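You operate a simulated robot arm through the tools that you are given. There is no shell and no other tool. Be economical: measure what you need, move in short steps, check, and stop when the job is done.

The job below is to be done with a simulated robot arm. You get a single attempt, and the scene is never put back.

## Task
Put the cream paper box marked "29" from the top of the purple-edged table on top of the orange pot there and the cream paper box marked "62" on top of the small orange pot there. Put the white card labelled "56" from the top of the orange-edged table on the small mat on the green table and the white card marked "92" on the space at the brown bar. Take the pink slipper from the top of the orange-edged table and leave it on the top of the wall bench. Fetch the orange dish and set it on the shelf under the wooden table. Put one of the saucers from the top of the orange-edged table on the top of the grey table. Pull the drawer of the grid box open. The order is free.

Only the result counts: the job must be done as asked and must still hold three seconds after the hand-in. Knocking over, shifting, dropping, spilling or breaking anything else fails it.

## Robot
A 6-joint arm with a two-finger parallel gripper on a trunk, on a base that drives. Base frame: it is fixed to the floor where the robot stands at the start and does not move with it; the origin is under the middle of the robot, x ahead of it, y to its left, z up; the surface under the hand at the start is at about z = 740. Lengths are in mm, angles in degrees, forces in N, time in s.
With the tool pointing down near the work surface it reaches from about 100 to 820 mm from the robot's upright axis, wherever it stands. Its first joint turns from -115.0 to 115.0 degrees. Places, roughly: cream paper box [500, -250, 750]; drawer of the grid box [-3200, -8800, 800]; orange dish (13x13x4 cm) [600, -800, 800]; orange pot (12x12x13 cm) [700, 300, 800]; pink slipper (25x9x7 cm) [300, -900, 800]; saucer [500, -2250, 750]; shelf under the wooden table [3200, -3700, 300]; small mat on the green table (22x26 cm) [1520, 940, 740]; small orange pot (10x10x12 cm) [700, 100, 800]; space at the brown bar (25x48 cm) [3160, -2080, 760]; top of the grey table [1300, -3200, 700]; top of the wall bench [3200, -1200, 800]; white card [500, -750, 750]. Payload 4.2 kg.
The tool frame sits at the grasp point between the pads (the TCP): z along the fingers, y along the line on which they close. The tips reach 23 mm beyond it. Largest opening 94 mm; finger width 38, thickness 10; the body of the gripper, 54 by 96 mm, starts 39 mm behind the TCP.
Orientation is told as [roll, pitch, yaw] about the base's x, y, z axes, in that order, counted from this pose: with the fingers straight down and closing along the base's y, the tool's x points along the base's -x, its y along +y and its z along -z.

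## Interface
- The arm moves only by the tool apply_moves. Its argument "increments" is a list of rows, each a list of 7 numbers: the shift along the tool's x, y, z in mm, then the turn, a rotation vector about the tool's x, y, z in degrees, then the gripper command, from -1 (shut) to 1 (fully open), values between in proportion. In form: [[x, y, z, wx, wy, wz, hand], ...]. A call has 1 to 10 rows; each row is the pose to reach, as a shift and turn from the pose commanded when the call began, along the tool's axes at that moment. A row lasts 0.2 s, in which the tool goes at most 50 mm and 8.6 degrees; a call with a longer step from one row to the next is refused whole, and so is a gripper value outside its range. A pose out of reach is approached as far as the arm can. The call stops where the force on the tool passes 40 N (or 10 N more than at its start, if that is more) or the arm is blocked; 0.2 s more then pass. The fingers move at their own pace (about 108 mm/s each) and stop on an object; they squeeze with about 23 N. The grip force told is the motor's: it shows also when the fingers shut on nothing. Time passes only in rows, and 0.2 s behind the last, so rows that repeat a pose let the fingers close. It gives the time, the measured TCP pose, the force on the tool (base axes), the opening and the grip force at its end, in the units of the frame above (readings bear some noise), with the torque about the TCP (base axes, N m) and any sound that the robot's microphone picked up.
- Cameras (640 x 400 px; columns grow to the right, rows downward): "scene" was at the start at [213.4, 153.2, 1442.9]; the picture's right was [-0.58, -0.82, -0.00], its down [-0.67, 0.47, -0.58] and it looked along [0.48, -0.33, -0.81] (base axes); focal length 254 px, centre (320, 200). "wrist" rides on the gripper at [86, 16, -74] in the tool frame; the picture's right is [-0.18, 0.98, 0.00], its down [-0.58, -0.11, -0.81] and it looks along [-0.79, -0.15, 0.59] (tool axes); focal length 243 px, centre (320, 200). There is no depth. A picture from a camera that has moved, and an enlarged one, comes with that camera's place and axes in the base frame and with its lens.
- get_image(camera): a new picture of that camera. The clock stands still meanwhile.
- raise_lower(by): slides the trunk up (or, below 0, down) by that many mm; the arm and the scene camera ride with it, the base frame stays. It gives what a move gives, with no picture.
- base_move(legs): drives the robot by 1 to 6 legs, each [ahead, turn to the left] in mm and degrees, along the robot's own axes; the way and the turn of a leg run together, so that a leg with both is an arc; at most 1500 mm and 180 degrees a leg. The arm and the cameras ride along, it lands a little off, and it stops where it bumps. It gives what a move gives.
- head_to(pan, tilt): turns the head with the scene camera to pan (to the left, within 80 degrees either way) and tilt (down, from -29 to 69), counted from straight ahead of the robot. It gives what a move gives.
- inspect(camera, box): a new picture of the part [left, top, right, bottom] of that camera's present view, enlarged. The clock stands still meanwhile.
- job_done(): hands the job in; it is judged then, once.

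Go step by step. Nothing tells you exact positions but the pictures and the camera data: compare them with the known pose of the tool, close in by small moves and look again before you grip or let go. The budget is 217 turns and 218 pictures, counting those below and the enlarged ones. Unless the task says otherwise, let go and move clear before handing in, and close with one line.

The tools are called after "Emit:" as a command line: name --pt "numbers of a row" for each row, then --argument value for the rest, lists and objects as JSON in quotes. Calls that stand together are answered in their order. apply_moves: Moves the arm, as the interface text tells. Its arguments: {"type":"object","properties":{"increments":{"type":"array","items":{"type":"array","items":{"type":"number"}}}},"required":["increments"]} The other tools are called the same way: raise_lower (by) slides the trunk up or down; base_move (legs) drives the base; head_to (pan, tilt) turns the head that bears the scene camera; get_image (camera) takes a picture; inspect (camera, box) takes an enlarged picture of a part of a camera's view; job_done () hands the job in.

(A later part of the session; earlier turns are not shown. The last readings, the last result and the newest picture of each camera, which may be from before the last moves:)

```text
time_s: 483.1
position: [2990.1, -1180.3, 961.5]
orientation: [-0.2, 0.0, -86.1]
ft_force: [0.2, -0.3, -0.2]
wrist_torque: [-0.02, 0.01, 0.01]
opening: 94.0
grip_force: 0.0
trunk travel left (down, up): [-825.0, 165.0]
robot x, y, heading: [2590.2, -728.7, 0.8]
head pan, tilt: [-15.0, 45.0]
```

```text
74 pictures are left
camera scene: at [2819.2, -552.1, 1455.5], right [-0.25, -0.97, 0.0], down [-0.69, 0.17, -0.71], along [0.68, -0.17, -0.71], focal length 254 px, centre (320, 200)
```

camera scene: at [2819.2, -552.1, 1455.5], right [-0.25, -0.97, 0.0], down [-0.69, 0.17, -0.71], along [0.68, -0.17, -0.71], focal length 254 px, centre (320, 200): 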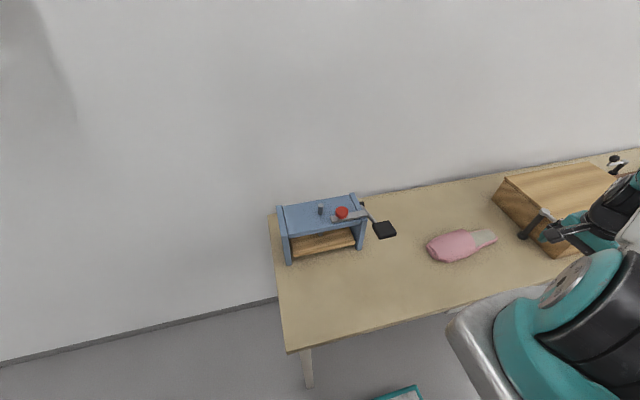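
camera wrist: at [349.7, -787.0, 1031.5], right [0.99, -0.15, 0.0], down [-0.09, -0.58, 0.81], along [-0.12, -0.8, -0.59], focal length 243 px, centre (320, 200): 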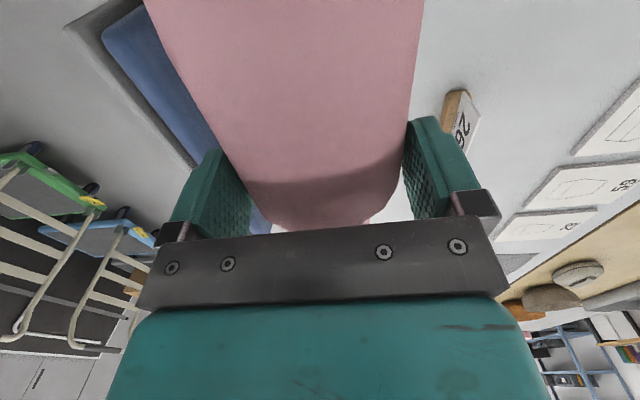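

Slipper is on the bench. Go back to fetch the orange dish.

Emit:
base_move --legs '[[-285, 0], [0, 89.2], [1500, 0], [1190, 0], [0, 90], [1500, 0]]'

Emit:
base_move --legs '[[1150, 0], [0, 90]]'

```text
time_s: 512.2
position: [360.5, 2342.3, 961.5]
orientation: [-0.1, 0.0, 94.7]
ft_force: [-0.2, -0.2, 0.3]
wrist_torque: [-0.04, -0.01, 0.0]
opening: 94.0
grip_force: 0.1
trunk travel left (down, up): [-825.0, 165.0]
robot x, y, heading: [768.0, 1896.3, -178.3]
head pan, tilt: [-15.0, 45.0]
```

```text
time_s: 521.9
position: [-809.8, 1457.6, 962.6]
orientation: [-0.1, 0.0, -175.0]
ft_force: [0.2, 0.5, -0.9]
wrist_torque: [0.0, 0.04, 0.01]
opening: 94.2
grip_force: 0.0
trunk travel left (down, up): [-825.0, 165.0]
robot x, y, heading: [-363.4, 1865.8, -88.2]
head pan, tilt: [-15.0, 45.0]
```

Emit:
base_move --legs '[[0, 2.2], [1500, 0], [650, 0], [0, 86], [40, 0]]'

Emit:
head_to --pan -40 --tilt 45

Emit:
get_image --camera "scene"

Emit:
inspect --camera "scene" --box '[260, 130, 380, 230]'

```text
time_s: 537.0
position: [183.2, -725.0, 962.1]
orientation: [0.0, 0.0, -86.8]
ft_force: [-0.6, 0.2, 0.3]
wrist_torque: [-0.02, 0.0, 0.0]
opening: 93.6
grip_force: 0.0
trunk travel left (down, up): [-825.0, 165.0]
robot x, y, heading: [-209.3, -268.5, -0.2]
head pan, tilt: [-15.0, 45.0]
```

```text
time_s: 537.9
position: [183.9, -724.5, 961.4]
orientation: [-0.1, -0.1, -86.7]
ft_force: [0.3, -0.6, -0.3]
wrist_torque: [0.0, -0.02, -0.01]
opening: 93.9
grip_force: 0.0
trunk travel left (down, up): [-825.0, 165.0]
robot x, y, heading: [-211.9, -265.0, -0.0]
head pan, tilt: [-40.0, 45.0]
```

```text
73 pictures are left
camera scene: at [4.8, -125.3, 1455.6], right [-0.64, -0.77, 0.0], down [-0.54, 0.46, -0.71], along [0.54, -0.45, -0.71], focal length 254 px, centre (320, 200)
```

scene: 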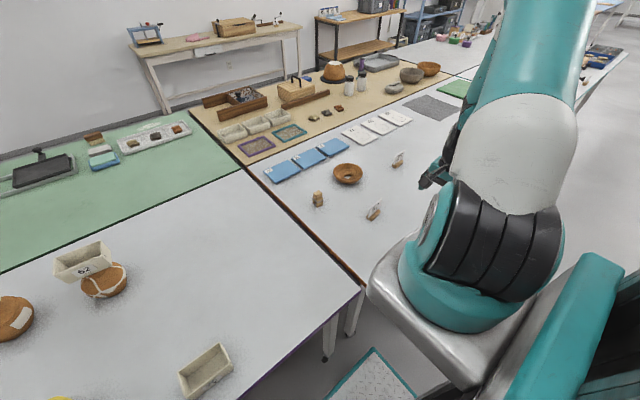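

```text
4.00 times, centred on (320, 180) of scene
camera zoom: at [4.8, -125.3, 1455.6], right [-0.64, -0.77, 0.0], down [-0.54, 0.46, -0.71], along [0.54, -0.45, -0.71], focal length 1014 px, centre (320, 280)
```

zoom: 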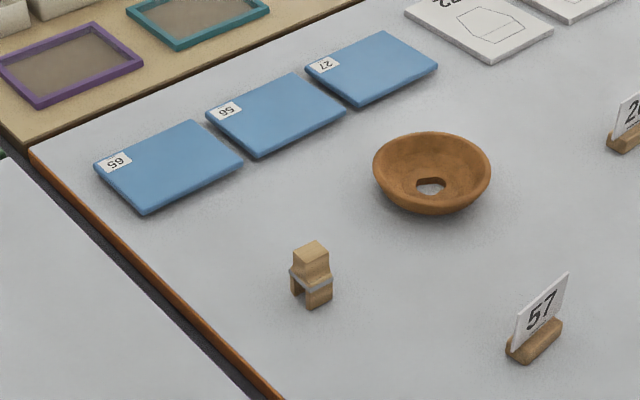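

The dish (rim radius ≈63) is centred near (580,-764). I'll pinch its near rim with the tool tilted 35° forward so that later it can go in under the table top while level. Move near and look.

Emit:
apply_moves --pt "-11 48 5 0 0 1 0.5" --pt "-22 95 15 0 0 2 0.5" --pt "-33 143 28 0 0 3.3 0.2" --pt "-43 190 42 0 0 3.3 0" --pt "-54 236 58 0 0 3.3 -0.2"

Emit:
apply_moves --pt "0 0 0 -8 0 0 -0.4" --pt "0 0 0 -16 0 0 -0.4" --pt "0 0 0 -24 0 0 -0.4" --pt "0 0 0 -32 0 0 -0.4" --pt "0 0 0 -35 0 0 -0.4"

Emit:
get_image --camera "wrist"

Emit:
get_image --camera "scene"

```text
refused: row 3 steps farther than a row can; nothing moved
```

```text
time_s: 539.1
position: [183.3, -723.7, 962.7]
orientation: [35.0, -0.1, -87.0]
ft_force: [0.9, -0.4, 0.2]
wrist_torque: [0.03, -0.02, -0.01]
opening: 28.3
grip_force: 0.0
trunk travel left (down, up): [-825.0, 165.0]
robot x, y, heading: [-211.7, -268.4, -0.4]
head pan, tilt: [-40.0, 45.0]
```

```text
71 pictures are left
camera wrist: at [148.9, -638.8, 1034.1], right [0.81, -0.14, 0.56], down [-0.52, -0.61, 0.6], along [0.26, -0.78, -0.57], focal length 243 px, centre (320, 200)
```

wrist: 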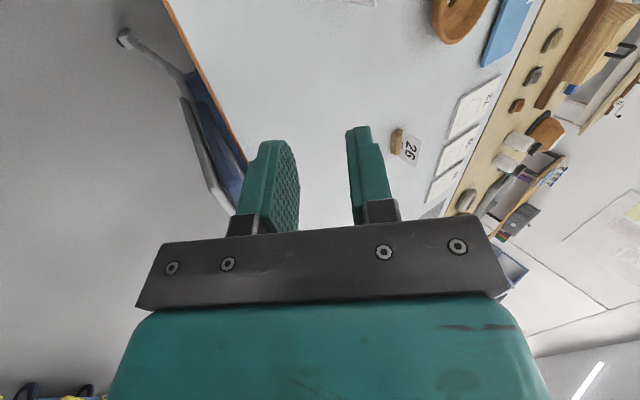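

```text
70 pictures are left
camera scene: at [4.9, -125.3, 1455.6], right [-0.64, -0.77, 0.0], down [-0.54, 0.46, -0.71], along [0.54, -0.46, -0.71], focal length 254 px, centre (320, 200)
```

scene: 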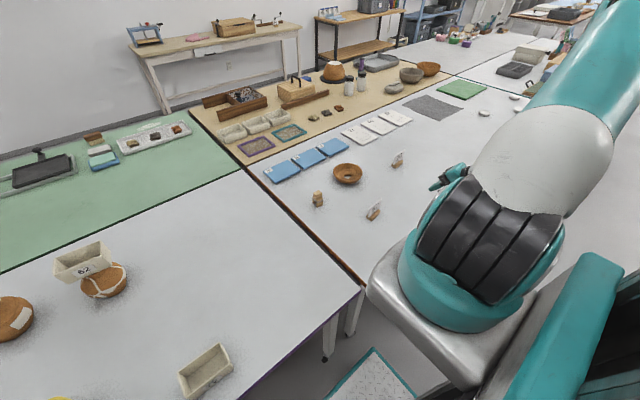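

Tilt works. Translate toward the pre-grasp point beside the dish's near rim.

Emit:
apply_moves --pt "-8 24 31 0 0 0 -0.4" --pt "-16 48 63 0 0 0 -0.4" --pt "-23 72 94 0 0 0 -0.4" --pt "-31 97 126 0 0 0 -0.4" --pt "-39 121 157 0 0 0 -0.4" --pt "-47 145 189 0 0 0 -0.4" --pt "-54 169 220 0 0 0 -0.4"

Emit:
get_image --camera "wrist"

Emit:
inspect --camera "scene" --box '[270, 110, 430, 230]'

```text
time_s: 540.7
position: [451.1, -763.5, 877.8]
orientation: [34.9, 0.1, -86.9]
ft_force: [0.5, -0.7, 0.4]
wrist_torque: [-0.03, -0.03, -0.01]
opening: 28.7
grip_force: 0.1
trunk travel left (down, up): [-825.0, 165.0]
robot x, y, heading: [-211.2, -268.3, -0.2]
head pan, tilt: [-40.0, 45.0]
```

```text
69 pictures are left
camera wrist: at [416.3, -678.7, 949.4], right [0.81, -0.14, 0.56], down [-0.52, -0.61, 0.6], along [0.26, -0.78, -0.57], focal length 243 px, centre (320, 200)
```

wrist: 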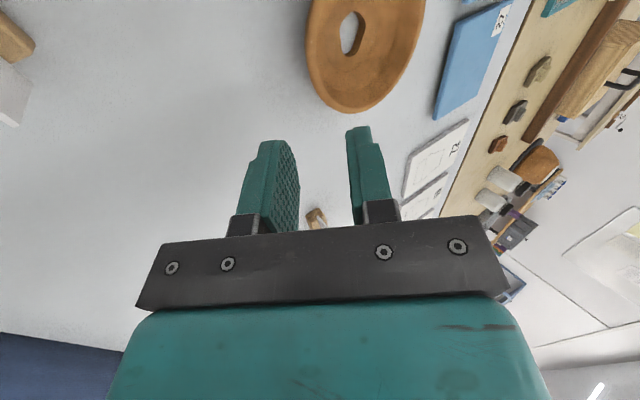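

```text
3.33 times, centred on (350, 170) of scene
camera zoom: at [4.2, -125.4, 1455.7], right [-0.64, -0.76, 0.0], down [-0.54, 0.46, -0.71], along [0.54, -0.46, -0.71], focal length 845 px, centre (220, 300)
```

zoom: 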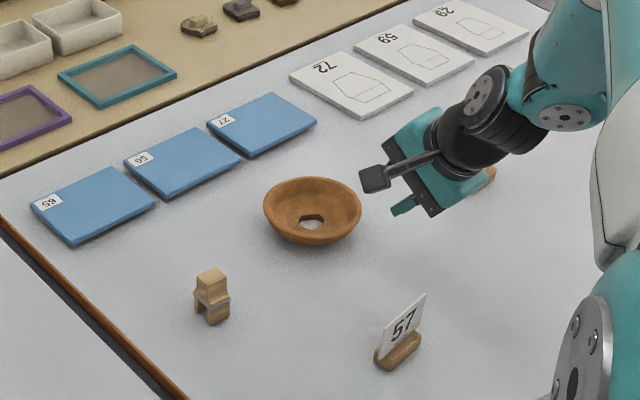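

Emit:
inspect --camera "wrist" --box '[280, 0, 440, 130]'

```text
3.08 times, centred on (360, 65) of wrist
camera zoom: at [416.3, -678.7, 949.4], right [0.81, -0.14, 0.56], down [-0.52, -0.61, 0.6], along [0.26, -0.78, -0.57], focal length 746 px, centre (197, 615)
```

zoom: 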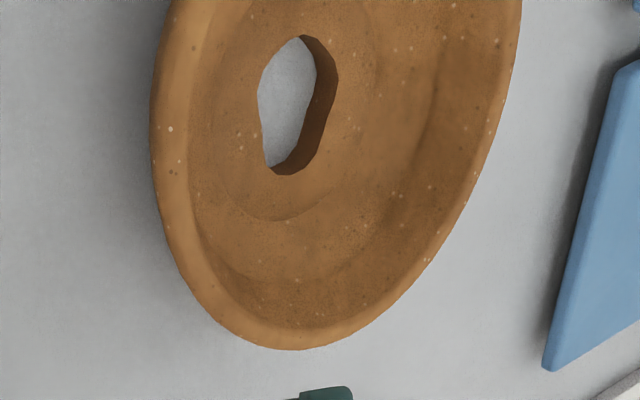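

Fit gives dish centre (571,-758), r≈62, lip ≈9 mm thick at x≈514 on the near side. Advance along the tool axis.

Emit:
apply_moves --pt "1.6 -4.2 30 0 0 0 -0.4" --pt "1.6 -4.2 60 0 0 0 -0.4" --pt "1.6 -4.2 80 0 0 0 -0.4"

Emit:
get_image --camera "wrist"

Emit:
inspect --camera "scene" --box '[300, 130, 400, 210]'

```text
time_s: 541.5
position: [494.1, -761.4, 810.9]
orientation: [34.9, 0.0, -86.9]
ft_force: [-0.7, -0.5, -0.3]
wrist_torque: [0.0, 0.0, 0.02]
opening: 28.2
grip_force: 0.1
trunk travel left (down, up): [-825.0, 165.0]
robot x, y, heading: [-210.1, -268.7, 0.1]
head pan, tilt: [-40.0, 45.0]
```

```text
66 pictures are left
camera wrist: at [458.8, -675.5, 882.5], right [0.81, -0.14, 0.56], down [-0.52, -0.61, 0.6], along [0.26, -0.78, -0.57], focal length 243 px, centre (320, 200)
```

wrist: 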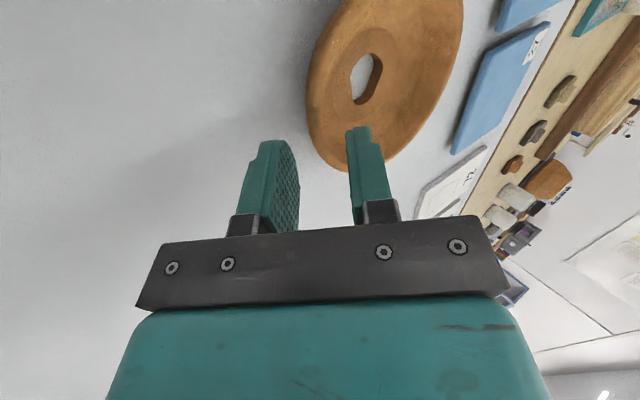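

```text
5.00 times, centred on (350, 170) of scene
camera zoom: at [4.5, -125.3, 1455.7], right [-0.64, -0.76, 0.0], down [-0.54, 0.46, -0.71], along [0.54, -0.46, -0.71], focal length 1268 px, centre (170, 350)
```

zoom: 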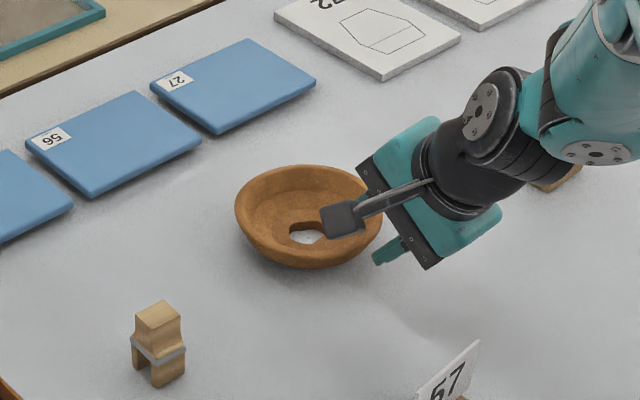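

Consistent. Advance the last 37 mm and pinch the rim.

Emit:
apply_moves --pt "1 -1 14 0 0 0 -0.4" --pt "2 -1 27 0 0 0 -0.4" --pt "2 -1 36 0 0 0 -0.4"

Emit:
apply_moves --pt "0 0 0 0 0 0 -0.6" --pt "0 0 0 0 0 0 -0.8" --pt "0 0 0 0 0 0 -1" --pt "0 0 0 0 0 0 -1" --pt "0 0 0 0 0 0 -1"

Emit:
get_image --camera "wrist"

```text
time_s: 542.3
position: [513.0, -756.2, 781.2]
orientation: [34.8, 0.0, -86.9]
ft_force: [-0.6, -1.7, 0.8]
wrist_torque: [0.02, -0.02, 0.0]
opening: 28.3
grip_force: 0.1
trunk travel left (down, up): [-825.0, 165.0]
robot x, y, heading: [-211.3, -267.0, -0.2]
head pan, tilt: [-40.0, 45.0]
```

```text
time_s: 543.5
position: [512.9, -756.7, 781.9]
orientation: [35.0, 0.0, -86.9]
ft_force: [3.3, -3.5, 16.6]
wrist_torque: [0.35, -0.85, -0.17]
opening: 15.1
grip_force: 22.9
trunk travel left (down, up): [-825.0, 165.0]
robot x, y, heading: [-213.7, -267.2, -0.0]
head pan, tilt: [-40.0, 45.0]
```

```text
64 pictures are left
camera wrist: at [478.2, -671.6, 853.6], right [0.81, -0.14, 0.56], down [-0.52, -0.61, 0.6], along [0.26, -0.78, -0.57], focal length 243 px, centre (320, 200)
```

wrist: 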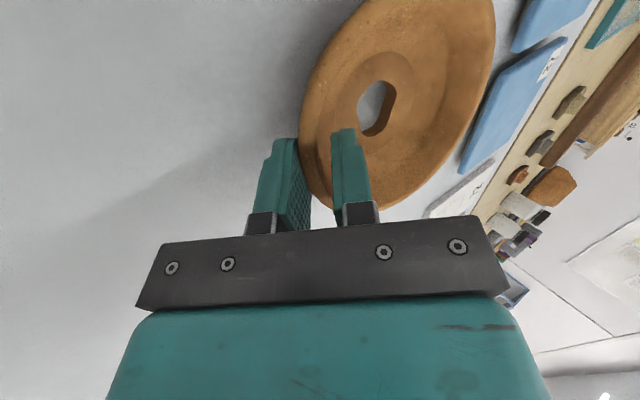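

Gripped. Lift straight up gently.

Emit:
apply_moves --pt "0 1.7 -2.5 0 0 0 -1" --pt "0 4.6 -6.6 0 0 0 -1" --pt "0 9 -13 0 0 0 -1" --pt "0 16 -23 0 0 0 -1" --pt "0 25 -36 0 0 0 -1" --pt "0 36 -51 0 0 0 -1" --pt "0 48 -68 0 0 0 -1" --pt "0 60 -85 0 0 0 -1"

Emit:
get_image --camera "wrist"

Emit:
inspect --camera "scene" --box '[270, 90, 430, 210]'

```text
time_s: 545.3
position: [514.9, -756.1, 883.0]
orientation: [34.9, 0.0, -86.8]
ft_force: [0.1, -0.4, -1.2]
wrist_torque: [0.05, 0.12, -0.06]
opening: 10.9
grip_force: 22.9
trunk travel left (down, up): [-825.0, 165.0]
robot x, y, heading: [-212.7, -265.8, 0.0]
head pan, tilt: [-40.0, 45.0]
```

```text
63 pictures are left
camera wrist: at [479.5, -670.5, 954.5], right [0.82, -0.14, 0.56], down [-0.52, -0.61, 0.6], along [0.26, -0.78, -0.57], focal length 243 px, centre (320, 200)
```

wrist: 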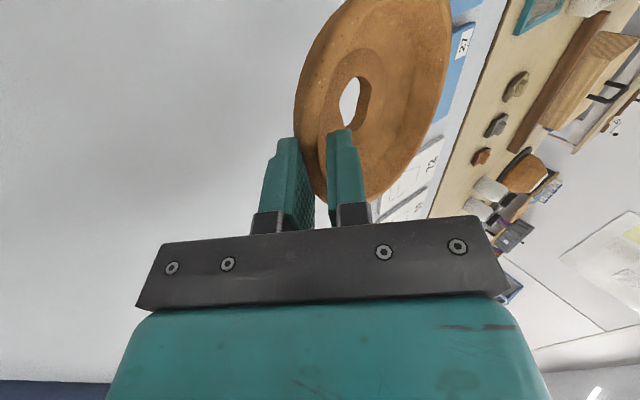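

```text
3.33 times, centred on (350, 150) of scene
camera zoom: at [5.0, -125.5, 1455.5], right [-0.64, -0.77, 0.0], down [-0.54, 0.46, -0.71], along [0.54, -0.46, -0.71], focal length 845 px, centre (220, 367)
```

zoom: 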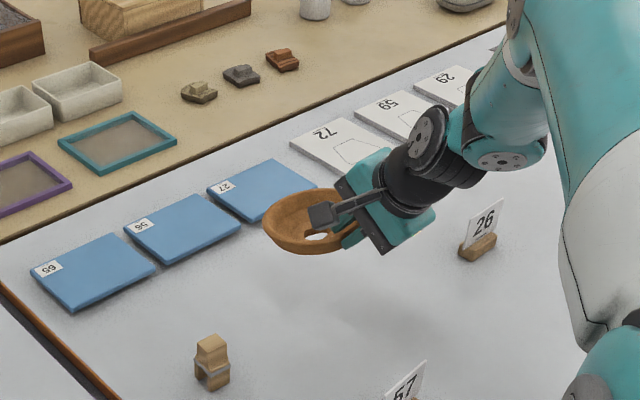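

Dish is held by the rim. Retract the arm and drive the known route toward the wooden table.

Emit:
apply_moves --pt "2 -9 -12 0 0 0 -1" --pt "7 -28 -36 0 0 0 -1" --pt "13 -53 -68 0 0 0 -1" --pt "19 -79 -100 0 0 0 -1" --pt "25 -104 -131 0 0 0 -1" --pt "29 -122 -154 0 0 0 -1" --pt "31 -129 -163 0 0 0 -1"

Emit:
base_move --legs '[[-130, 0], [0, 90], [1500, 0], [720, 0], [0, -90], [1500, 0]]'

Emit:
base_move --legs '[[1140, 0], [0, -90]]'

Emit:
get_image --camera "wrist"

```text
time_s: 546.9
position: [313.4, -738.7, 944.1]
orientation: [35.0, 0.1, -86.9]
ft_force: [1.6, -0.3, -1.5]
wrist_torque: [-0.02, 0.13, -0.01]
opening: 10.8
grip_force: 23.4
trunk travel left (down, up): [-825.0, 165.0]
robot x, y, heading: [-212.6, -270.7, -0.3]
head pan, tilt: [-40.0, 45.0]
```

```text
time_s: 573.6
position: [1593.9, 1683.8, 944.5]
orientation: [34.9, 0.0, -82.1]
ft_force: [0.6, -0.1, -2.8]
wrist_torque: [-0.06, 0.1, 0.0]
opening: 10.9
grip_force: 23.1
trunk travel left (down, up): [-825.0, 165.0]
robot x, y, heading: [1031.7, 2106.4, 4.6]
head pan, tilt: [-40.0, 45.0]
```

```text
time_s: 583.2
position: [1742.3, 1638.0, 943.2]
orientation: [34.9, 0.0, -171.7]
ft_force: [0.1, 0.2, -3.1]
wrist_torque: [0.15, 0.01, -0.03]
opening: 11.1
grip_force: 23.0
trunk travel left (down, up): [-825.0, 165.0]
robot x, y, heading: [2161.1, 2204.3, -85.0]
head pan, tilt: [-40.0, 45.0]
```

```text
61 pictures are left
camera wrist: at [1823.0, 1680.0, 1015.2], right [-0.06, -0.82, 0.56], down [-0.65, 0.46, 0.6], along [-0.75, -0.33, -0.57], focal length 243 px, centre (320, 200)
```

wrist: 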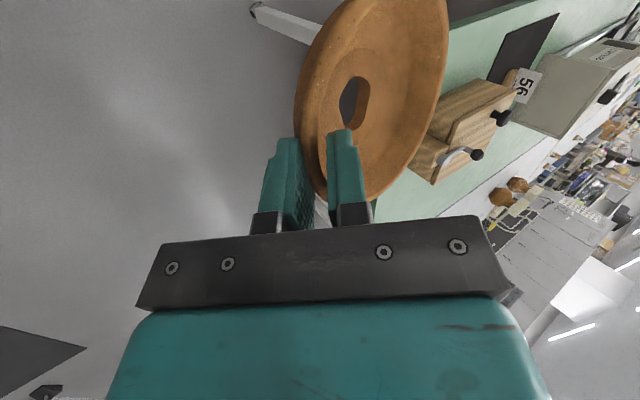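

Drive down the back aisle to about y=−2000, then look ahead.

Emit:
base_move --legs '[[0, -3.2], [1500, 0], [1500, 0], [1250, 0]]'

Emit:
head_to --pan 25 --tilt 22

Emit:
get_image --camera "scene"

```text
time_s: 604.0
position: [1903.0, -2597.0, 943.7]
orientation: [34.9, 0.0, -173.8]
ft_force: [0.2, 0.7, -2.5]
wrist_torque: [0.12, -0.01, 0.03]
opening: 11.2
grip_force: 22.7
trunk travel left (down, up): [-825.0, 165.0]
robot x, y, heading: [2346.5, -2047.2, -86.9]
head pan, tilt: [-40.0, 45.0]
```

```text
time_s: 605.4
position: [1903.7, -2596.8, 943.3]
orientation: [34.9, -0.1, -173.8]
ft_force: [-0.3, -0.1, -1.6]
wrist_torque: [0.13, 0.01, -0.01]
opening: 11.2
grip_force: 22.7
trunk travel left (down, up): [-825.0, 165.0]
robot x, y, heading: [2345.6, -2045.2, -87.1]
head pan, tilt: [25.0, 22.0]
```

```text
60 pictures are left
camera scene: at [2592.2, -2271.7, 1491.0], right [-0.88, -0.47, 0.0], down [-0.17, 0.33, -0.93], along [0.43, -0.82, -0.37], focal length 254 px, centre (320, 200)
```

scene: 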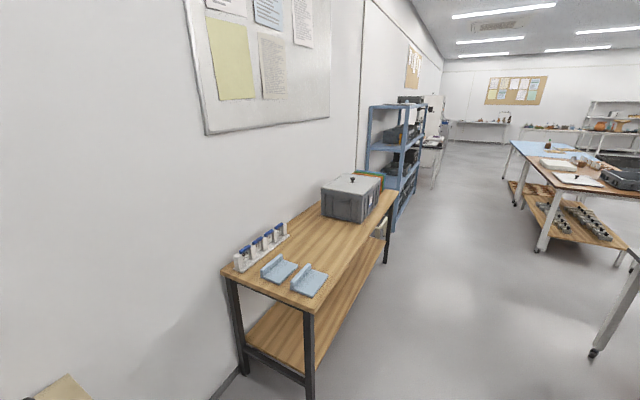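

Wooden table with open-fronted shelf: front edge x≈2965, y from −2935 to −4340. Drive to about (2250,-3480), face it, and look.

Emit:
base_move --legs '[[0, -6.5], [1438, 0], [0, 93.5]]'

Emit:
head_to --pan -10 --tilt 40

Emit:
get_image --camera "scene"

```text
time_s: 617.0
position: [2783.6, -3956.5, 944.6]
orientation: [34.9, 0.0, -87.2]
ft_force: [-0.2, -1.0, -2.0]
wrist_torque: [-0.01, 0.13, -0.05]
opening: 11.0
grip_force: 23.9
trunk travel left (down, up): [-825.0, 165.0]
robot x, y, heading: [2260.8, -3479.6, -0.2]
head pan, tilt: [25.0, 22.0]
```

```text
time_s: 618.0
position: [2782.7, -3957.1, 945.1]
orientation: [34.9, -0.1, -87.2]
ft_force: [-0.5, 0.3, -2.1]
wrist_torque: [0.02, 0.12, 0.02]
opening: 11.0
grip_force: 22.8
trunk travel left (down, up): [-825.0, 165.0]
robot x, y, heading: [2262.1, -3483.3, -0.4]
head pan, tilt: [-10.0, 40.0]
```

```text
59 pictures are left
camera scene: at [2499.3, -3305.3, 1462.9], right [-0.18, -0.98, 0.0], down [-0.63, 0.12, -0.77], along [0.75, -0.14, -0.64], focal length 254 px, centre (320, 200)
```

scene: 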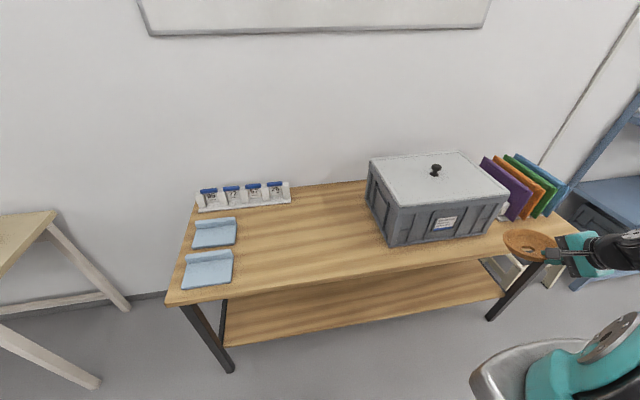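

Shelf at z≈305, front edge x≈2990. Check the dish's attitude.

Emit:
inspect --camera "scene" --box '[470, 200, 640, 300]'

```text
3.76 times, centred on (555, 250) of scene
camera zoom: at [2499.3, -3305.3, 1462.9], right [-0.18, -0.98, 0.0], down [-0.63, 0.12, -0.77], along [0.75, -0.14, -0.64], focal length 955 px, centre (-565, 12)
```

zoom: 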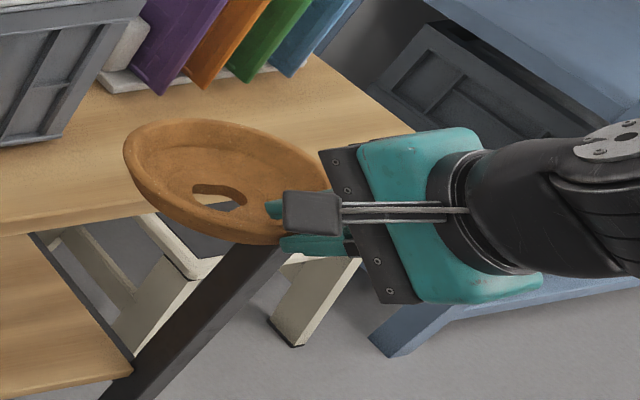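

The dish droops about 10° at its far side; an extra 8° tilt will level it. Back the robot 150 mm, bring the arm in front, then lower the trunk.

Emit:
base_move --legs '[[-150, 0]]'

Emit:
apply_moves --pt "10 4 3 -1 0 0 -1" --pt "35 15 11 -2 0 0 -1" --pt "70 31 22 -3 0 0 -1" --pt "108 48 33 -4 0 0 -1" --pt "147 65 45 -5 0 0 -1" --pt "187 83 58 -6 0 0 -1" --pt "227 100 70 -7 0 0 -1" --pt "263 116 81 -8 0 0 -1" --pt "288 127 89 -8 0 0 -1" --pt "299 132 92 -8 0 0 -1"

Emit:
get_image --camera "scene"

```text
time_s: 619.4
position: [2634.3, -3955.4, 943.9]
orientation: [34.9, 0.0, -87.1]
ft_force: [0.6, 0.7, -1.5]
wrist_torque: [0.04, 0.1, -0.01]
opening: 11.1
grip_force: 23.0
trunk travel left (down, up): [-825.0, 165.0]
robot x, y, heading: [2112.9, -3484.1, -0.5]
head pan, tilt: [-10.0, 40.0]
```

```text
time_s: 621.6
position: [2781.9, -3647.7, 945.1]
orientation: [42.9, 0.0, -87.2]
ft_force: [-0.3, 0.0, -1.7]
wrist_torque: [-0.02, 0.11, 0.0]
opening: 11.1
grip_force: 23.4
trunk travel left (down, up): [-825.0, 165.0]
robot x, y, heading: [2111.6, -3482.1, -0.2]
head pan, tilt: [-10.0, 40.0]
```

```text
57 pictures are left
camera scene: at [2349.2, -3304.2, 1462.9], right [-0.18, -0.98, 0.0], down [-0.63, 0.12, -0.77], along [0.75, -0.14, -0.64], focal length 254 px, centre (320, 200)
```

scene: 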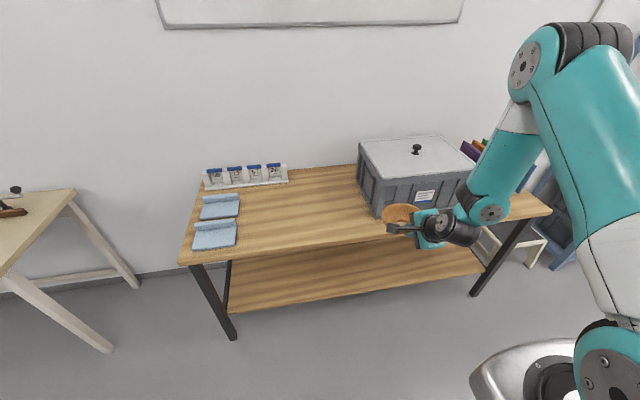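

Lower the trunk by 560.

Emit:
raise_lower --by -300

Emit:
raise_lower --by -260

Emit:
head_to --pan -25 --tilt 35

Emit:
get_image --camera "scene"

```text
time_s: 624.6
position: [2780.6, -3647.3, 644.5]
orientation: [42.8, 0.0, -87.1]
ft_force: [0.3, -0.2, -1.6]
wrist_torque: [0.01, 0.1, 0.0]
opening: 11.3
grip_force: 23.6
trunk travel left (down, up): [-525.0, 465.0]
robot x, y, heading: [2109.1, -3483.5, -0.5]
head pan, tilt: [-10.0, 40.0]
```

```text
time_s: 627.3
position: [2780.7, -3647.2, 384.1]
orientation: [43.0, 0.1, -87.1]
ft_force: [0.6, 0.1, -2.3]
wrist_torque: [0.01, 0.07, 0.0]
opening: 11.2
grip_force: 22.8
trunk travel left (down, up): [-265.0, 725.0]
robot x, y, heading: [2107.6, -3486.3, -0.4]
head pan, tilt: [-10.0, 40.0]
```

```text
time_s: 628.0
position: [2780.5, -3647.1, 384.5]
orientation: [42.9, 0.0, -87.1]
ft_force: [0.7, 0.2, -1.8]
wrist_torque: [-0.01, 0.16, 0.02]
opening: 10.9
grip_force: 23.2
trunk travel left (down, up): [-265.0, 725.0]
robot x, y, heading: [2108.4, -3484.3, -0.1]
head pan, tilt: [-25.0, 35.0]
```

```text
56 pictures are left
camera scene: at [2345.2, -3326.3, 910.4], right [-0.43, -0.9, 0.0], down [-0.52, 0.24, -0.82], along [0.74, -0.35, -0.57], focal length 254 px, centre (320, 200)
```

scene: 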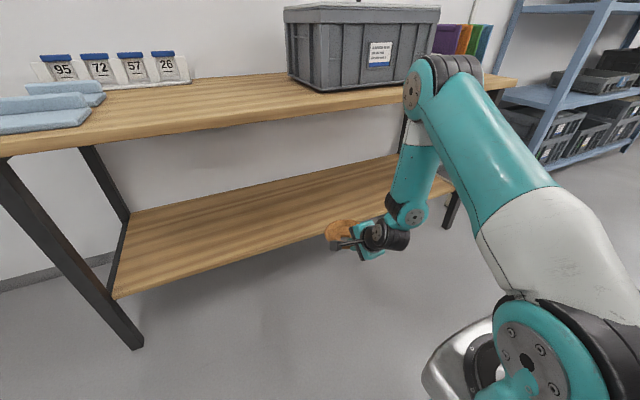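

Zoom to measure the shelf edge precisely.

Emit:
inspect --camera "scene" --box '[100, 190, 420, 350]'

```text
2.00 times, centred on (260, 270) of scene
camera zoom: at [2345.2, -3326.3, 910.4], right [-0.43, -0.9, 0.0], down [-0.52, 0.24, -0.82], along [0.74, -0.35, -0.57], focal length 507 px, centre (440, 60)
```

zoom: 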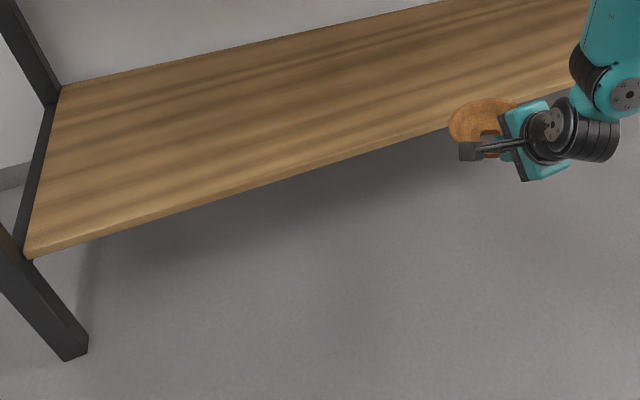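

Two-view estimate: shelf z≈250, front edge x≈3014. Move the dish forward over the shelf at the present height.

Emit:
apply_moves --pt "-1 7 7 0 0 0 -1" --pt "-2 24 22 0 0 0 -1" --pt "-3 48 45 0 0 0 -1" --pt "-5 75 70 0 0 0 -1" --pt "-7 103 96 0 0 0 -1" --pt "-9 130 121 0 0 0 -1" --pt "-11 155 145 0 0 0 -1" --pt "-12 174 162 0 0 0 -1" --pt "-13 185 173 0 0 0 -1"

Emit:
get_image --camera "scene"

Emit:
inspect --camera "scene" --box '[300, 150, 460, 270]'

```text
time_s: 630.0
position: [3033.1, -3647.8, 383.1]
orientation: [42.8, 0.0, -87.1]
ft_force: [0.2, 0.5, -2.3]
wrist_torque: [0.0, 0.12, -0.01]
opening: 11.2
grip_force: 22.7
trunk travel left (down, up): [-265.0, 725.0]
robot x, y, heading: [2107.2, -3484.2, -0.2]
head pan, tilt: [-25.0, 35.0]
```

```text
54 pictures are left
camera scene: at [2345.2, -3326.3, 910.4], right [-0.43, -0.9, 0.0], down [-0.52, 0.25, -0.82], along [0.74, -0.35, -0.57], focal length 254 px, centre (320, 200)
```

scene: 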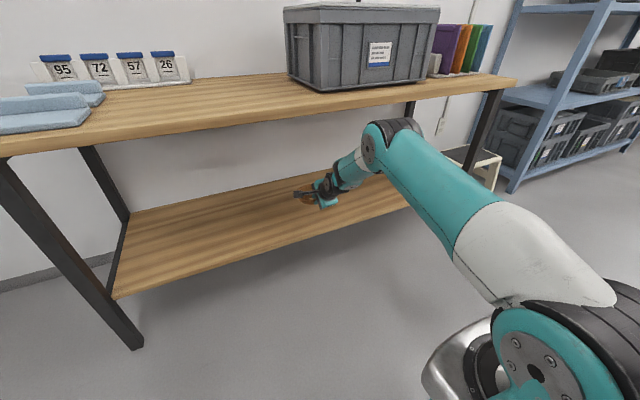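

```text
3.33 times, centred on (380, 210) of scene
camera zoom: at [2345.2, -3326.3, 910.4], right [-0.43, -0.9, 0.0], down [-0.52, 0.25, -0.82], along [0.74, -0.35, -0.57], focal length 845 px, centre (120, 167)
```

zoom: 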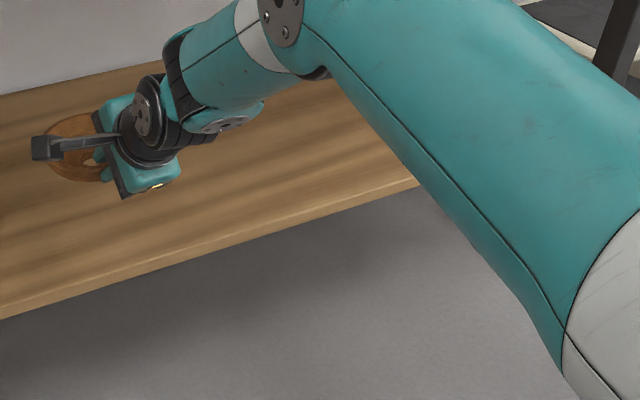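

Well inside and clear. Lower straight down gradually.

Emit:
apply_moves --pt "0 -8 9 0 0 0 -1" --pt "0 -20 22 0 0 0 -1" --pt "0 -34 36 0 0 0 -1" --pt "0 -44 47 0 0 0 -1"

Emit:
inspect --camera "scene" --box '[250, 160, 410, 280]'

Emit:
get_image --camera "wrist"

```text
time_s: 631.0
position: [3034.7, -3648.1, 319.2]
orientation: [42.9, -0.1, -87.0]
ft_force: [0.4, -0.2, -1.8]
wrist_torque: [-0.01, 0.14, -0.05]
opening: 11.0
grip_force: 23.3
trunk travel left (down, up): [-265.0, 725.0]
robot x, y, heading: [2109.9, -3482.7, -0.4]
head pan, tilt: [-25.0, 35.0]
```

```text
3.33 times, centred on (330, 220) of scene
camera zoom: at [2345.2, -3326.3, 910.4], right [-0.43, -0.9, 0.0], down [-0.52, 0.25, -0.82], along [0.74, -0.35, -0.57], focal length 845 px, centre (287, 133)
```

zoom: 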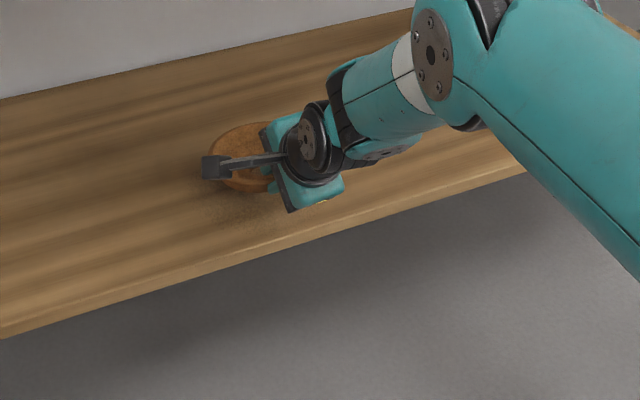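

```text
51 pictures are left
camera wrist: at [2989.7, -3562.4, 386.0], right [0.73, -0.15, 0.67], down [-0.6, -0.61, 0.52], along [0.33, -0.78, -0.53], focal length 243 px, centre (320, 200)
```

wrist: 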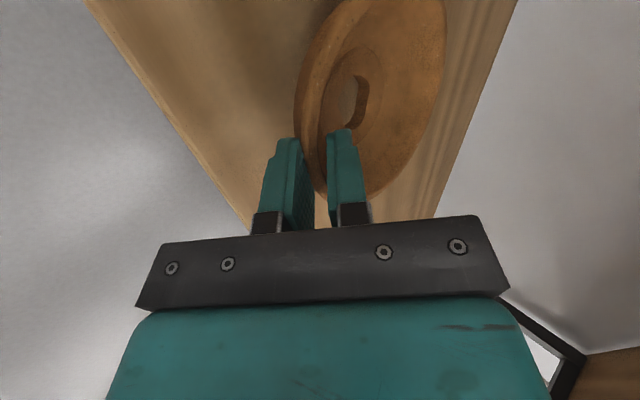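

Emit:
apply_moves --pt "0 -2.7 2.9 0 0 0 -1" --pt "0 -5.5 5.9 0 0 0 -1" --pt "0 -6.8 7.3 0 0 0 -1"

Emit:
apply_moves --pt "0 -1.4 1.5 0 0 0 -1" --pt "0 -2.7 2.9 0 0 0 -1" --pt "0 -4.1 4.4 0 0 0 -1"

Emit:
apply_moves --pt "0 -1.4 1.5 0 0 0 -1" --pt "0 -2.7 2.9 0 0 0 -1"

Emit:
apply_moves --pt "0 -1.4 1.5 0 0 0 -1" --pt "0 -2.7 2.9 0 0 0 -1"

```text
time_s: 631.8
position: [3033.2, -3647.7, 308.8]
orientation: [42.9, 0.0, -87.2]
ft_force: [-0.2, -0.2, -1.0]
wrist_torque: [0.01, 0.09, -0.01]
opening: 11.1
grip_force: 23.8
trunk travel left (down, up): [-265.0, 725.0]
robot x, y, heading: [2110.5, -3485.1, -0.2]
head pan, tilt: [-25.0, 35.0]
```

```text
time_s: 632.6
position: [3032.7, -3648.0, 303.4]
orientation: [42.9, 0.0, -87.1]
ft_force: [-0.2, 0.7, -0.6]
wrist_torque: [0.0, 0.01, 0.03]
opening: 11.1
grip_force: 22.8
trunk travel left (down, up): [-265.0, 725.0]
robot x, y, heading: [2108.8, -3479.1, -0.2]
head pan, tilt: [-25.0, 35.0]
```

```text
time_s: 633.2
position: [3033.7, -3648.7, 300.4]
orientation: [43.2, 0.0, -86.9]
ft_force: [-3.6, 0.6, 9.4]
wrist_torque: [0.31, -0.27, 0.18]
opening: 11.4
grip_force: 22.5
trunk travel left (down, up): [-265.0, 725.0]
robot x, y, heading: [2112.9, -3482.8, 0.0]
head pan, tilt: [-25.0, 35.0]
```

```text
time_s: 633.8
position: [3033.7, -3647.6, 297.8]
orientation: [43.1, -0.2, -87.1]
ft_force: [-9.1, -1.5, 20.7]
wrist_torque: [0.65, -0.53, 0.19]
opening: 12.4
grip_force: 22.9
trunk travel left (down, up): [-265.0, 725.0]
robot x, y, heading: [2108.8, -3482.5, -0.6]
head pan, tilt: [-25.0, 35.0]
```

Contact; settle a bit more, then open gradually.

Emit:
apply_moves --pt "0 -1 1.1 0 0 0 -1" --pt "0 -2 2.2 0 0 0 -1"

Emit:
apply_moves --pt "0 0 0 0 0 0 -0.7" --pt "0 0 0 0 0 0 -0.6" --pt "0 0 0 0 0 0 -0.5" --pt "0 0 0 0 0 0 -0.45"

Emit:
get_image --camera "wrist"

```text
time_s: 634.4
position: [3033.4, -3646.7, 294.3]
orientation: [43.0, -0.1, -87.1]
ft_force: [-8.8, -1.3, 21.3]
wrist_torque: [0.32, -0.5, 0.05]
opening: 14.1
grip_force: 23.2
trunk travel left (down, up): [-265.0, 725.0]
robot x, y, heading: [2106.6, -3480.2, -0.3]
head pan, tilt: [-25.0, 35.0]
```

```text
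time_s: 635.4
position: [3033.2, -3648.7, 291.9]
orientation: [42.9, 0.0, -87.2]
ft_force: [1.5, -0.6, 1.1]
wrist_torque: [0.03, -0.02, -0.06]
opening: 26.6
grip_force: 0.7
trunk travel left (down, up): [-265.0, 725.0]
robot x, y, heading: [2109.1, -3480.0, -0.1]
head pan, tilt: [-25.0, 35.0]
```

```text
50 pictures are left
camera wrist: at [2989.3, -3562.8, 359.0], right [0.73, -0.15, 0.67], down [-0.6, -0.61, 0.52], along [0.33, -0.78, -0.53], focal length 243 px, centre (320, 200)
```

wrist: 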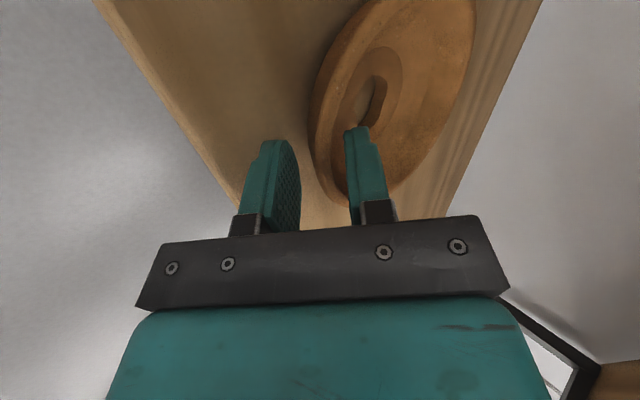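

The dish sits flat on the shelf. Back out along the tool axis, then retract in front of the table.

Emit:
apply_moves --pt "0 1 -8 0 0 0 -0.45" --pt "0 1 -22 0 0 0 -0.45" --pt "0 1 -45 0 0 0 -0.45" --pt "0 1 -75 0 0 0 -0.45" --pt "0 -20 -110 0 0 0 -0.45" --pt "0 -50 -145 0 0 0 -0.45" --pt "0 -80 -180 0 0 0 -0.45" --pt "0 -110 -210 0 0 0 0"

Emit:
get_image --camera "scene"

```text
time_s: 637.2
position: [2810.9, -3656.6, 373.6]
orientation: [42.9, -0.1, -87.0]
ft_force: [-0.4, -0.3, 0.1]
wrist_torque: [0.03, 0.0, 0.03]
opening: 47.1
grip_force: 0.1
trunk travel left (down, up): [-265.0, 725.0]
robot x, y, heading: [2109.3, -3478.6, -0.4]
head pan, tilt: [-25.0, 35.0]
```

```text
49 pictures are left
camera scene: at [2345.2, -3326.3, 910.4], right [-0.43, -0.9, 0.0], down [-0.52, 0.25, -0.82], along [0.74, -0.35, -0.57], focal length 254 px, centre (320, 200)
```

scene: 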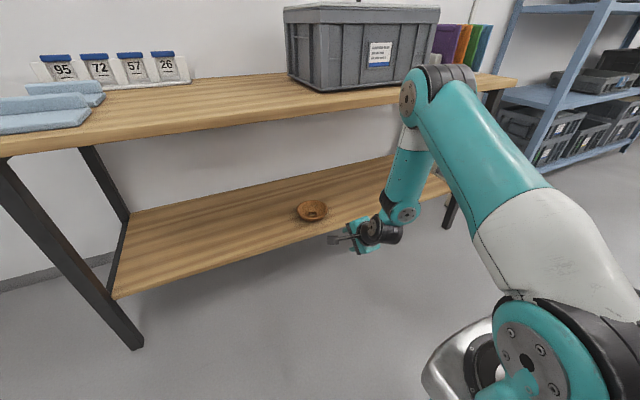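

Dish is placed. Raise the trunk, make the tool vertical and compact, and turn to look for the saucers and grey table.

Emit:
raise_lower --by 560

Emit:
apply_moves --pt "0 0 0 8 0 0 0.5" --pt "0 0 0 16 0 0 0.5" --pt "0 0 0 24 0 0 0.5" --pt "0 0 0 32 0 0 0.5" --pt "0 0 0 40 0 0 1" --pt "0 0 0 42.9 0 0 1"

Emit:
apply_moves --pt "-28 -38 0 0 0 0 1" --pt "-56 -76 0 0 0 0 1" --pt "-84 -114 0 0 0 0 1" --pt "-112 -152 0 0 0 0 1" --pt "-140 -190 -5 0 0 0 1" --pt "-165 -228 -10 0 0 0 1" --pt "-165 -265 -10 0 0 0 1"

Emit:
base_move --legs '[[0, -180]]'

Emit:
head_to --pan 0 --tilt 25

Emit:
get_image --camera "scene"

```text
refused: 560 is not a number from -400 to 400
```

```text
time_s: 638.6
position: [2809.8, -3658.6, 372.6]
orientation: [0.0, 0.0, -87.1]
ft_force: [-0.1, -0.2, 0.0]
wrist_torque: [0.0, 0.02, 0.0]
opening: 93.9
grip_force: 0.1
trunk travel left (down, up): [-265.0, 725.0]
robot x, y, heading: [2112.7, -3483.3, -0.1]
head pan, tilt: [-25.0, 35.0]
```

```text
time_s: 640.2
position: [2554.9, -3837.3, 379.4]
orientation: [0.0, 0.0, -87.1]
ft_force: [0.8, -0.2, 0.4]
wrist_torque: [-0.02, 0.0, -0.01]
opening: 93.9
grip_force: 0.0
trunk travel left (down, up): [-265.0, 725.0]
robot x, y, heading: [2112.7, -3485.7, -0.1]
head pan, tilt: [-25.0, 35.0]
```

```text
time_s: 644.8
position: [1703.1, -3867.1, 378.5]
orientation: [-0.8, 1.0, 175.7]
ft_force: [-0.3, -0.1, -0.7]
wrist_torque: [-0.02, 0.0, 0.01]
opening: 94.0
grip_force: 0.1
trunk travel left (down, up): [-265.0, 725.0]
robot x, y, heading: [2110.9, -3485.4, -100.0]
head pan, tilt: [-25.0, 35.0]
stopped in leg 1: the robot was blocked; the commanded pose is now the measured one
```

```text
time_s: 645.7
position: [1702.2, -3867.7, 380.0]
orientation: [-0.6, 0.8, 175.7]
ft_force: [-0.1, -0.7, 0.0]
wrist_torque: [-0.03, 0.0, -0.02]
opening: 94.1
grip_force: 0.0
trunk travel left (down, up): [-265.0, 725.0]
robot x, y, heading: [2113.6, -3484.7, -100.1]
head pan, tilt: [0.0, 25.0]
```

```text
48 pictures are left
camera scene: at [2265.0, -3758.3, 925.8], right [-0.98, 0.18, 0.0], down [0.07, 0.42, -0.91], along [-0.16, -0.89, -0.42], focal length 254 px, centre (320, 200)
```

scene: 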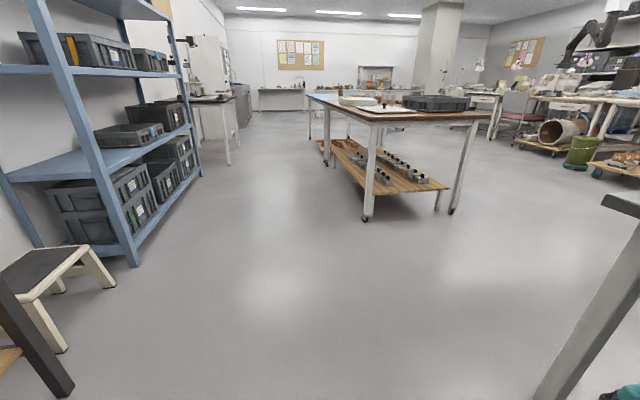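

The trunk raise was refused (limit 400), so the low arm touched a table leg. Rotate back a little, raise the trunk, then look.

Emit:
base_move --legs '[[0, 20]]'

Emit:
raise_lower --by 300

Emit:
raise_lower --by 260

Emit:
head_to --pan -60 --tilt 30

Emit:
get_image --camera "scene"

```text
time_s: 647.2
position: [1855.2, -3983.2, 378.0]
orientation: [-0.7, 1.0, -164.6]
ft_force: [0.3, -0.2, -0.3]
wrist_torque: [-0.02, -0.03, -0.02]
opening: 94.0
grip_force: 0.0
trunk travel left (down, up): [-265.0, 725.0]
robot x, y, heading: [2115.9, -3486.9, -80.5]
head pan, tilt: [0.0, 25.0]
```

```text
time_s: 650.2
position: [1855.8, -3983.5, 679.3]
orientation: [-0.7, 1.0, -164.4]
ft_force: [0.2, -0.5, 0.0]
wrist_torque: [0.01, -0.02, 0.03]
opening: 93.9
grip_force: 0.1
trunk travel left (down, up): [-565.0, 425.0]
robot x, y, heading: [2111.4, -3482.9, -80.1]
head pan, tilt: [0.0, 25.0]
```

```text
time_s: 652.8
position: [1855.1, -3983.1, 937.7]
orientation: [-0.8, 1.0, -164.6]
ft_force: [-0.3, 0.3, 0.0]
wrist_torque: [0.0, 0.02, 0.01]
opening: 94.0
grip_force: 0.1
trunk travel left (down, up): [-825.0, 165.0]
robot x, y, heading: [2112.1, -3485.4, -80.5]
head pan, tilt: [0.0, 25.0]
```

```text
time_s: 654.1
position: [1854.2, -3983.2, 938.4]
orientation: [-0.7, 1.0, -164.6]
ft_force: [-0.6, -0.1, 0.4]
wrist_torque: [0.01, 0.01, -0.01]
opening: 94.1
grip_force: 0.1
trunk travel left (down, up): [-825.0, 165.0]
robot x, y, heading: [2113.8, -3481.5, -80.5]
head pan, tilt: [-60.0, 30.0]
```

```text
47 pictures are left
camera scene: at [2262.1, -3658.3, 1478.2], right [-0.64, 0.77, 0.0], down [0.38, 0.32, -0.87], along [-0.67, -0.55, -0.5], focal length 254 px, centre (320, 200)
```

scene: 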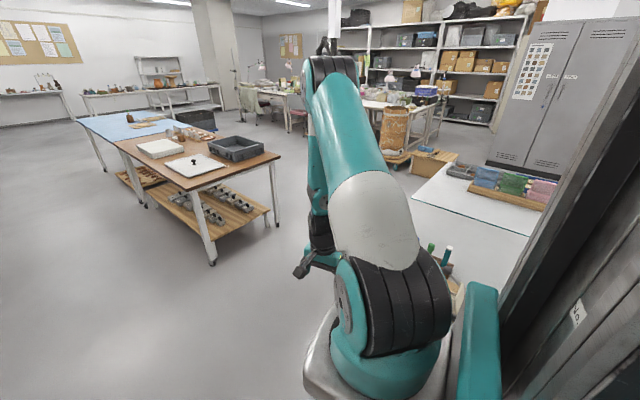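

Move forward to open floor, then turn to face the row's end.

Emit:
base_move --legs '[[800, 0], [0, -130]]'

Emit:
head_to --pan 5 --tilt 25

Emit:
get_image --camera "scene"

```text
time_s: 663.8
position: [2029.4, -3756.8, 938.2]
orientation: [-0.7, 1.1, 64.1]
ft_force: [0.0, 0.4, 0.1]
wrist_torque: [0.04, -0.03, 0.0]
opening: 94.1
grip_force: 0.1
trunk travel left (down, up): [-825.0, 165.0]
robot x, y, heading: [2237.4, -4279.4, 148.3]
head pan, tilt: [-60.0, 30.0]
```

```text
time_s: 665.2
position: [2029.7, -3755.2, 939.4]
orientation: [-0.7, 1.0, 64.1]
ft_force: [0.2, 0.4, -0.2]
wrist_torque: [-0.01, -0.01, -0.01]
opening: 94.2
grip_force: 0.0
trunk travel left (down, up): [-825.0, 165.0]
robot x, y, heading: [2237.5, -4275.2, 148.5]
head pan, tilt: [5.0, 25.0]
```

```text
46 pictures are left
camera scene: at [1923.4, -4323.1, 1486.2], right [0.45, 0.89, 0.0], down [0.38, -0.19, -0.91], along [-0.81, 0.41, -0.42], focal length 254 px, centre (320, 200)
```

scene: 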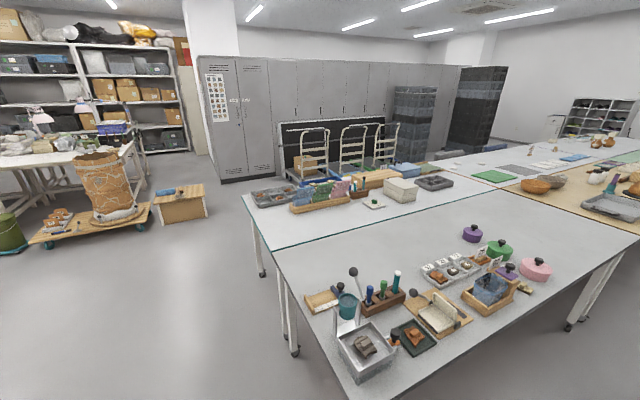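

I see the grey table (free area near (1050..1300,-3200)) and the aisle around its end. Drive around to the front aisle for a saucer.

Emit:
base_move --legs '[[0, 31.5], [1500, 0], [1130, 0], [0, -90], [1500, 0], [450, 0]]'

Emit:
head_to --pan -55 --tilt 38

Emit:
get_image --camera "scene"

```text
time_s: 669.8
position: [1472.6, -3932.5, 939.0]
orientation: [-0.6, 1.2, 92.1]
ft_force: [1.0, 0.0, 0.3]
wrist_torque: [-0.01, 0.03, 0.01]
opening: 94.0
grip_force: 0.0
trunk travel left (down, up): [-825.0, 165.0]
robot x, y, heading: [1896.0, -4342.4, 166.9]
head pan, tilt: [5.0, 25.0]
stopped in leg 2: the robot was blocked; the commanded pose is now the measured one
```

```text
time_s: 671.1
position: [1473.1, -3932.5, 937.3]
orientation: [-0.6, 1.1, 92.1]
ft_force: [0.2, 0.9, -0.1]
wrist_torque: [0.0, -0.02, 0.01]
opening: 93.9
grip_force: 0.1
trunk travel left (down, up): [-825.0, 165.0]
robot x, y, heading: [1904.0, -4346.1, 167.0]
head pan, tilt: [-55.0, 38.0]
```

```text
45 pictures are left
camera scene: at [1675.1, -4421.7, 1465.8], right [0.93, 0.37, 0.0], down [0.23, -0.57, -0.79], along [-0.29, 0.73, -0.62], focal length 254 px, centre (320, 200)
```

scene: 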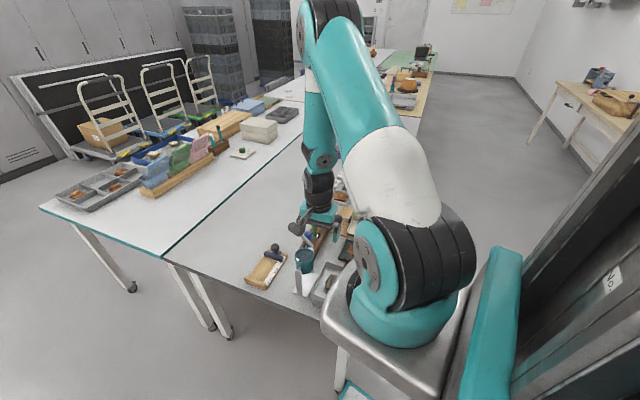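

The base touched the table's end (y≈−4080). Back away, swing wider, and go around.

Emit:
base_move --legs '[[-420, 0], [0, 19], [1500, 0], [1170, 0]]'

Emit:
get_image --camera "scene"

```text
time_s: 687.4
position: [-896.2, -4464.0, 938.9]
orientation: [-0.6, 1.2, 111.3]
ft_force: [0.4, -0.1, 0.2]
wrist_torque: [-0.02, -0.01, -0.02]
opening: 94.2
grip_force: 0.0
trunk travel left (down, up): [-825.0, 165.0]
robot x, y, heading: [-357.5, -4714.3, -173.9]
head pan, tilt: [-55.0, 38.0]
```

```text
44 pictures are left
camera scene: at [-543.8, -4859.7, 1465.8], right [0.75, 0.66, 0.0], down [0.41, -0.46, -0.79], along [-0.52, 0.59, -0.62], focal length 254 px, centre (320, 200)
```

scene: 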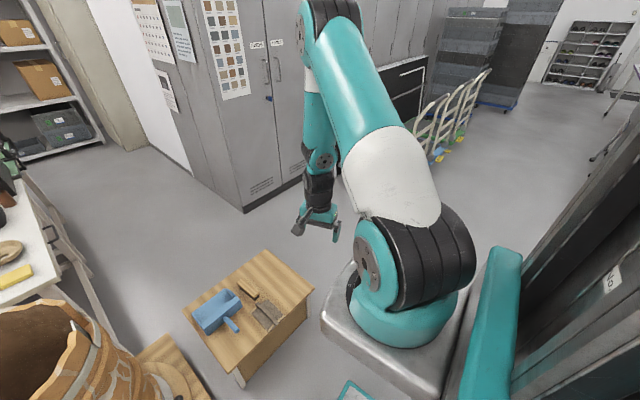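

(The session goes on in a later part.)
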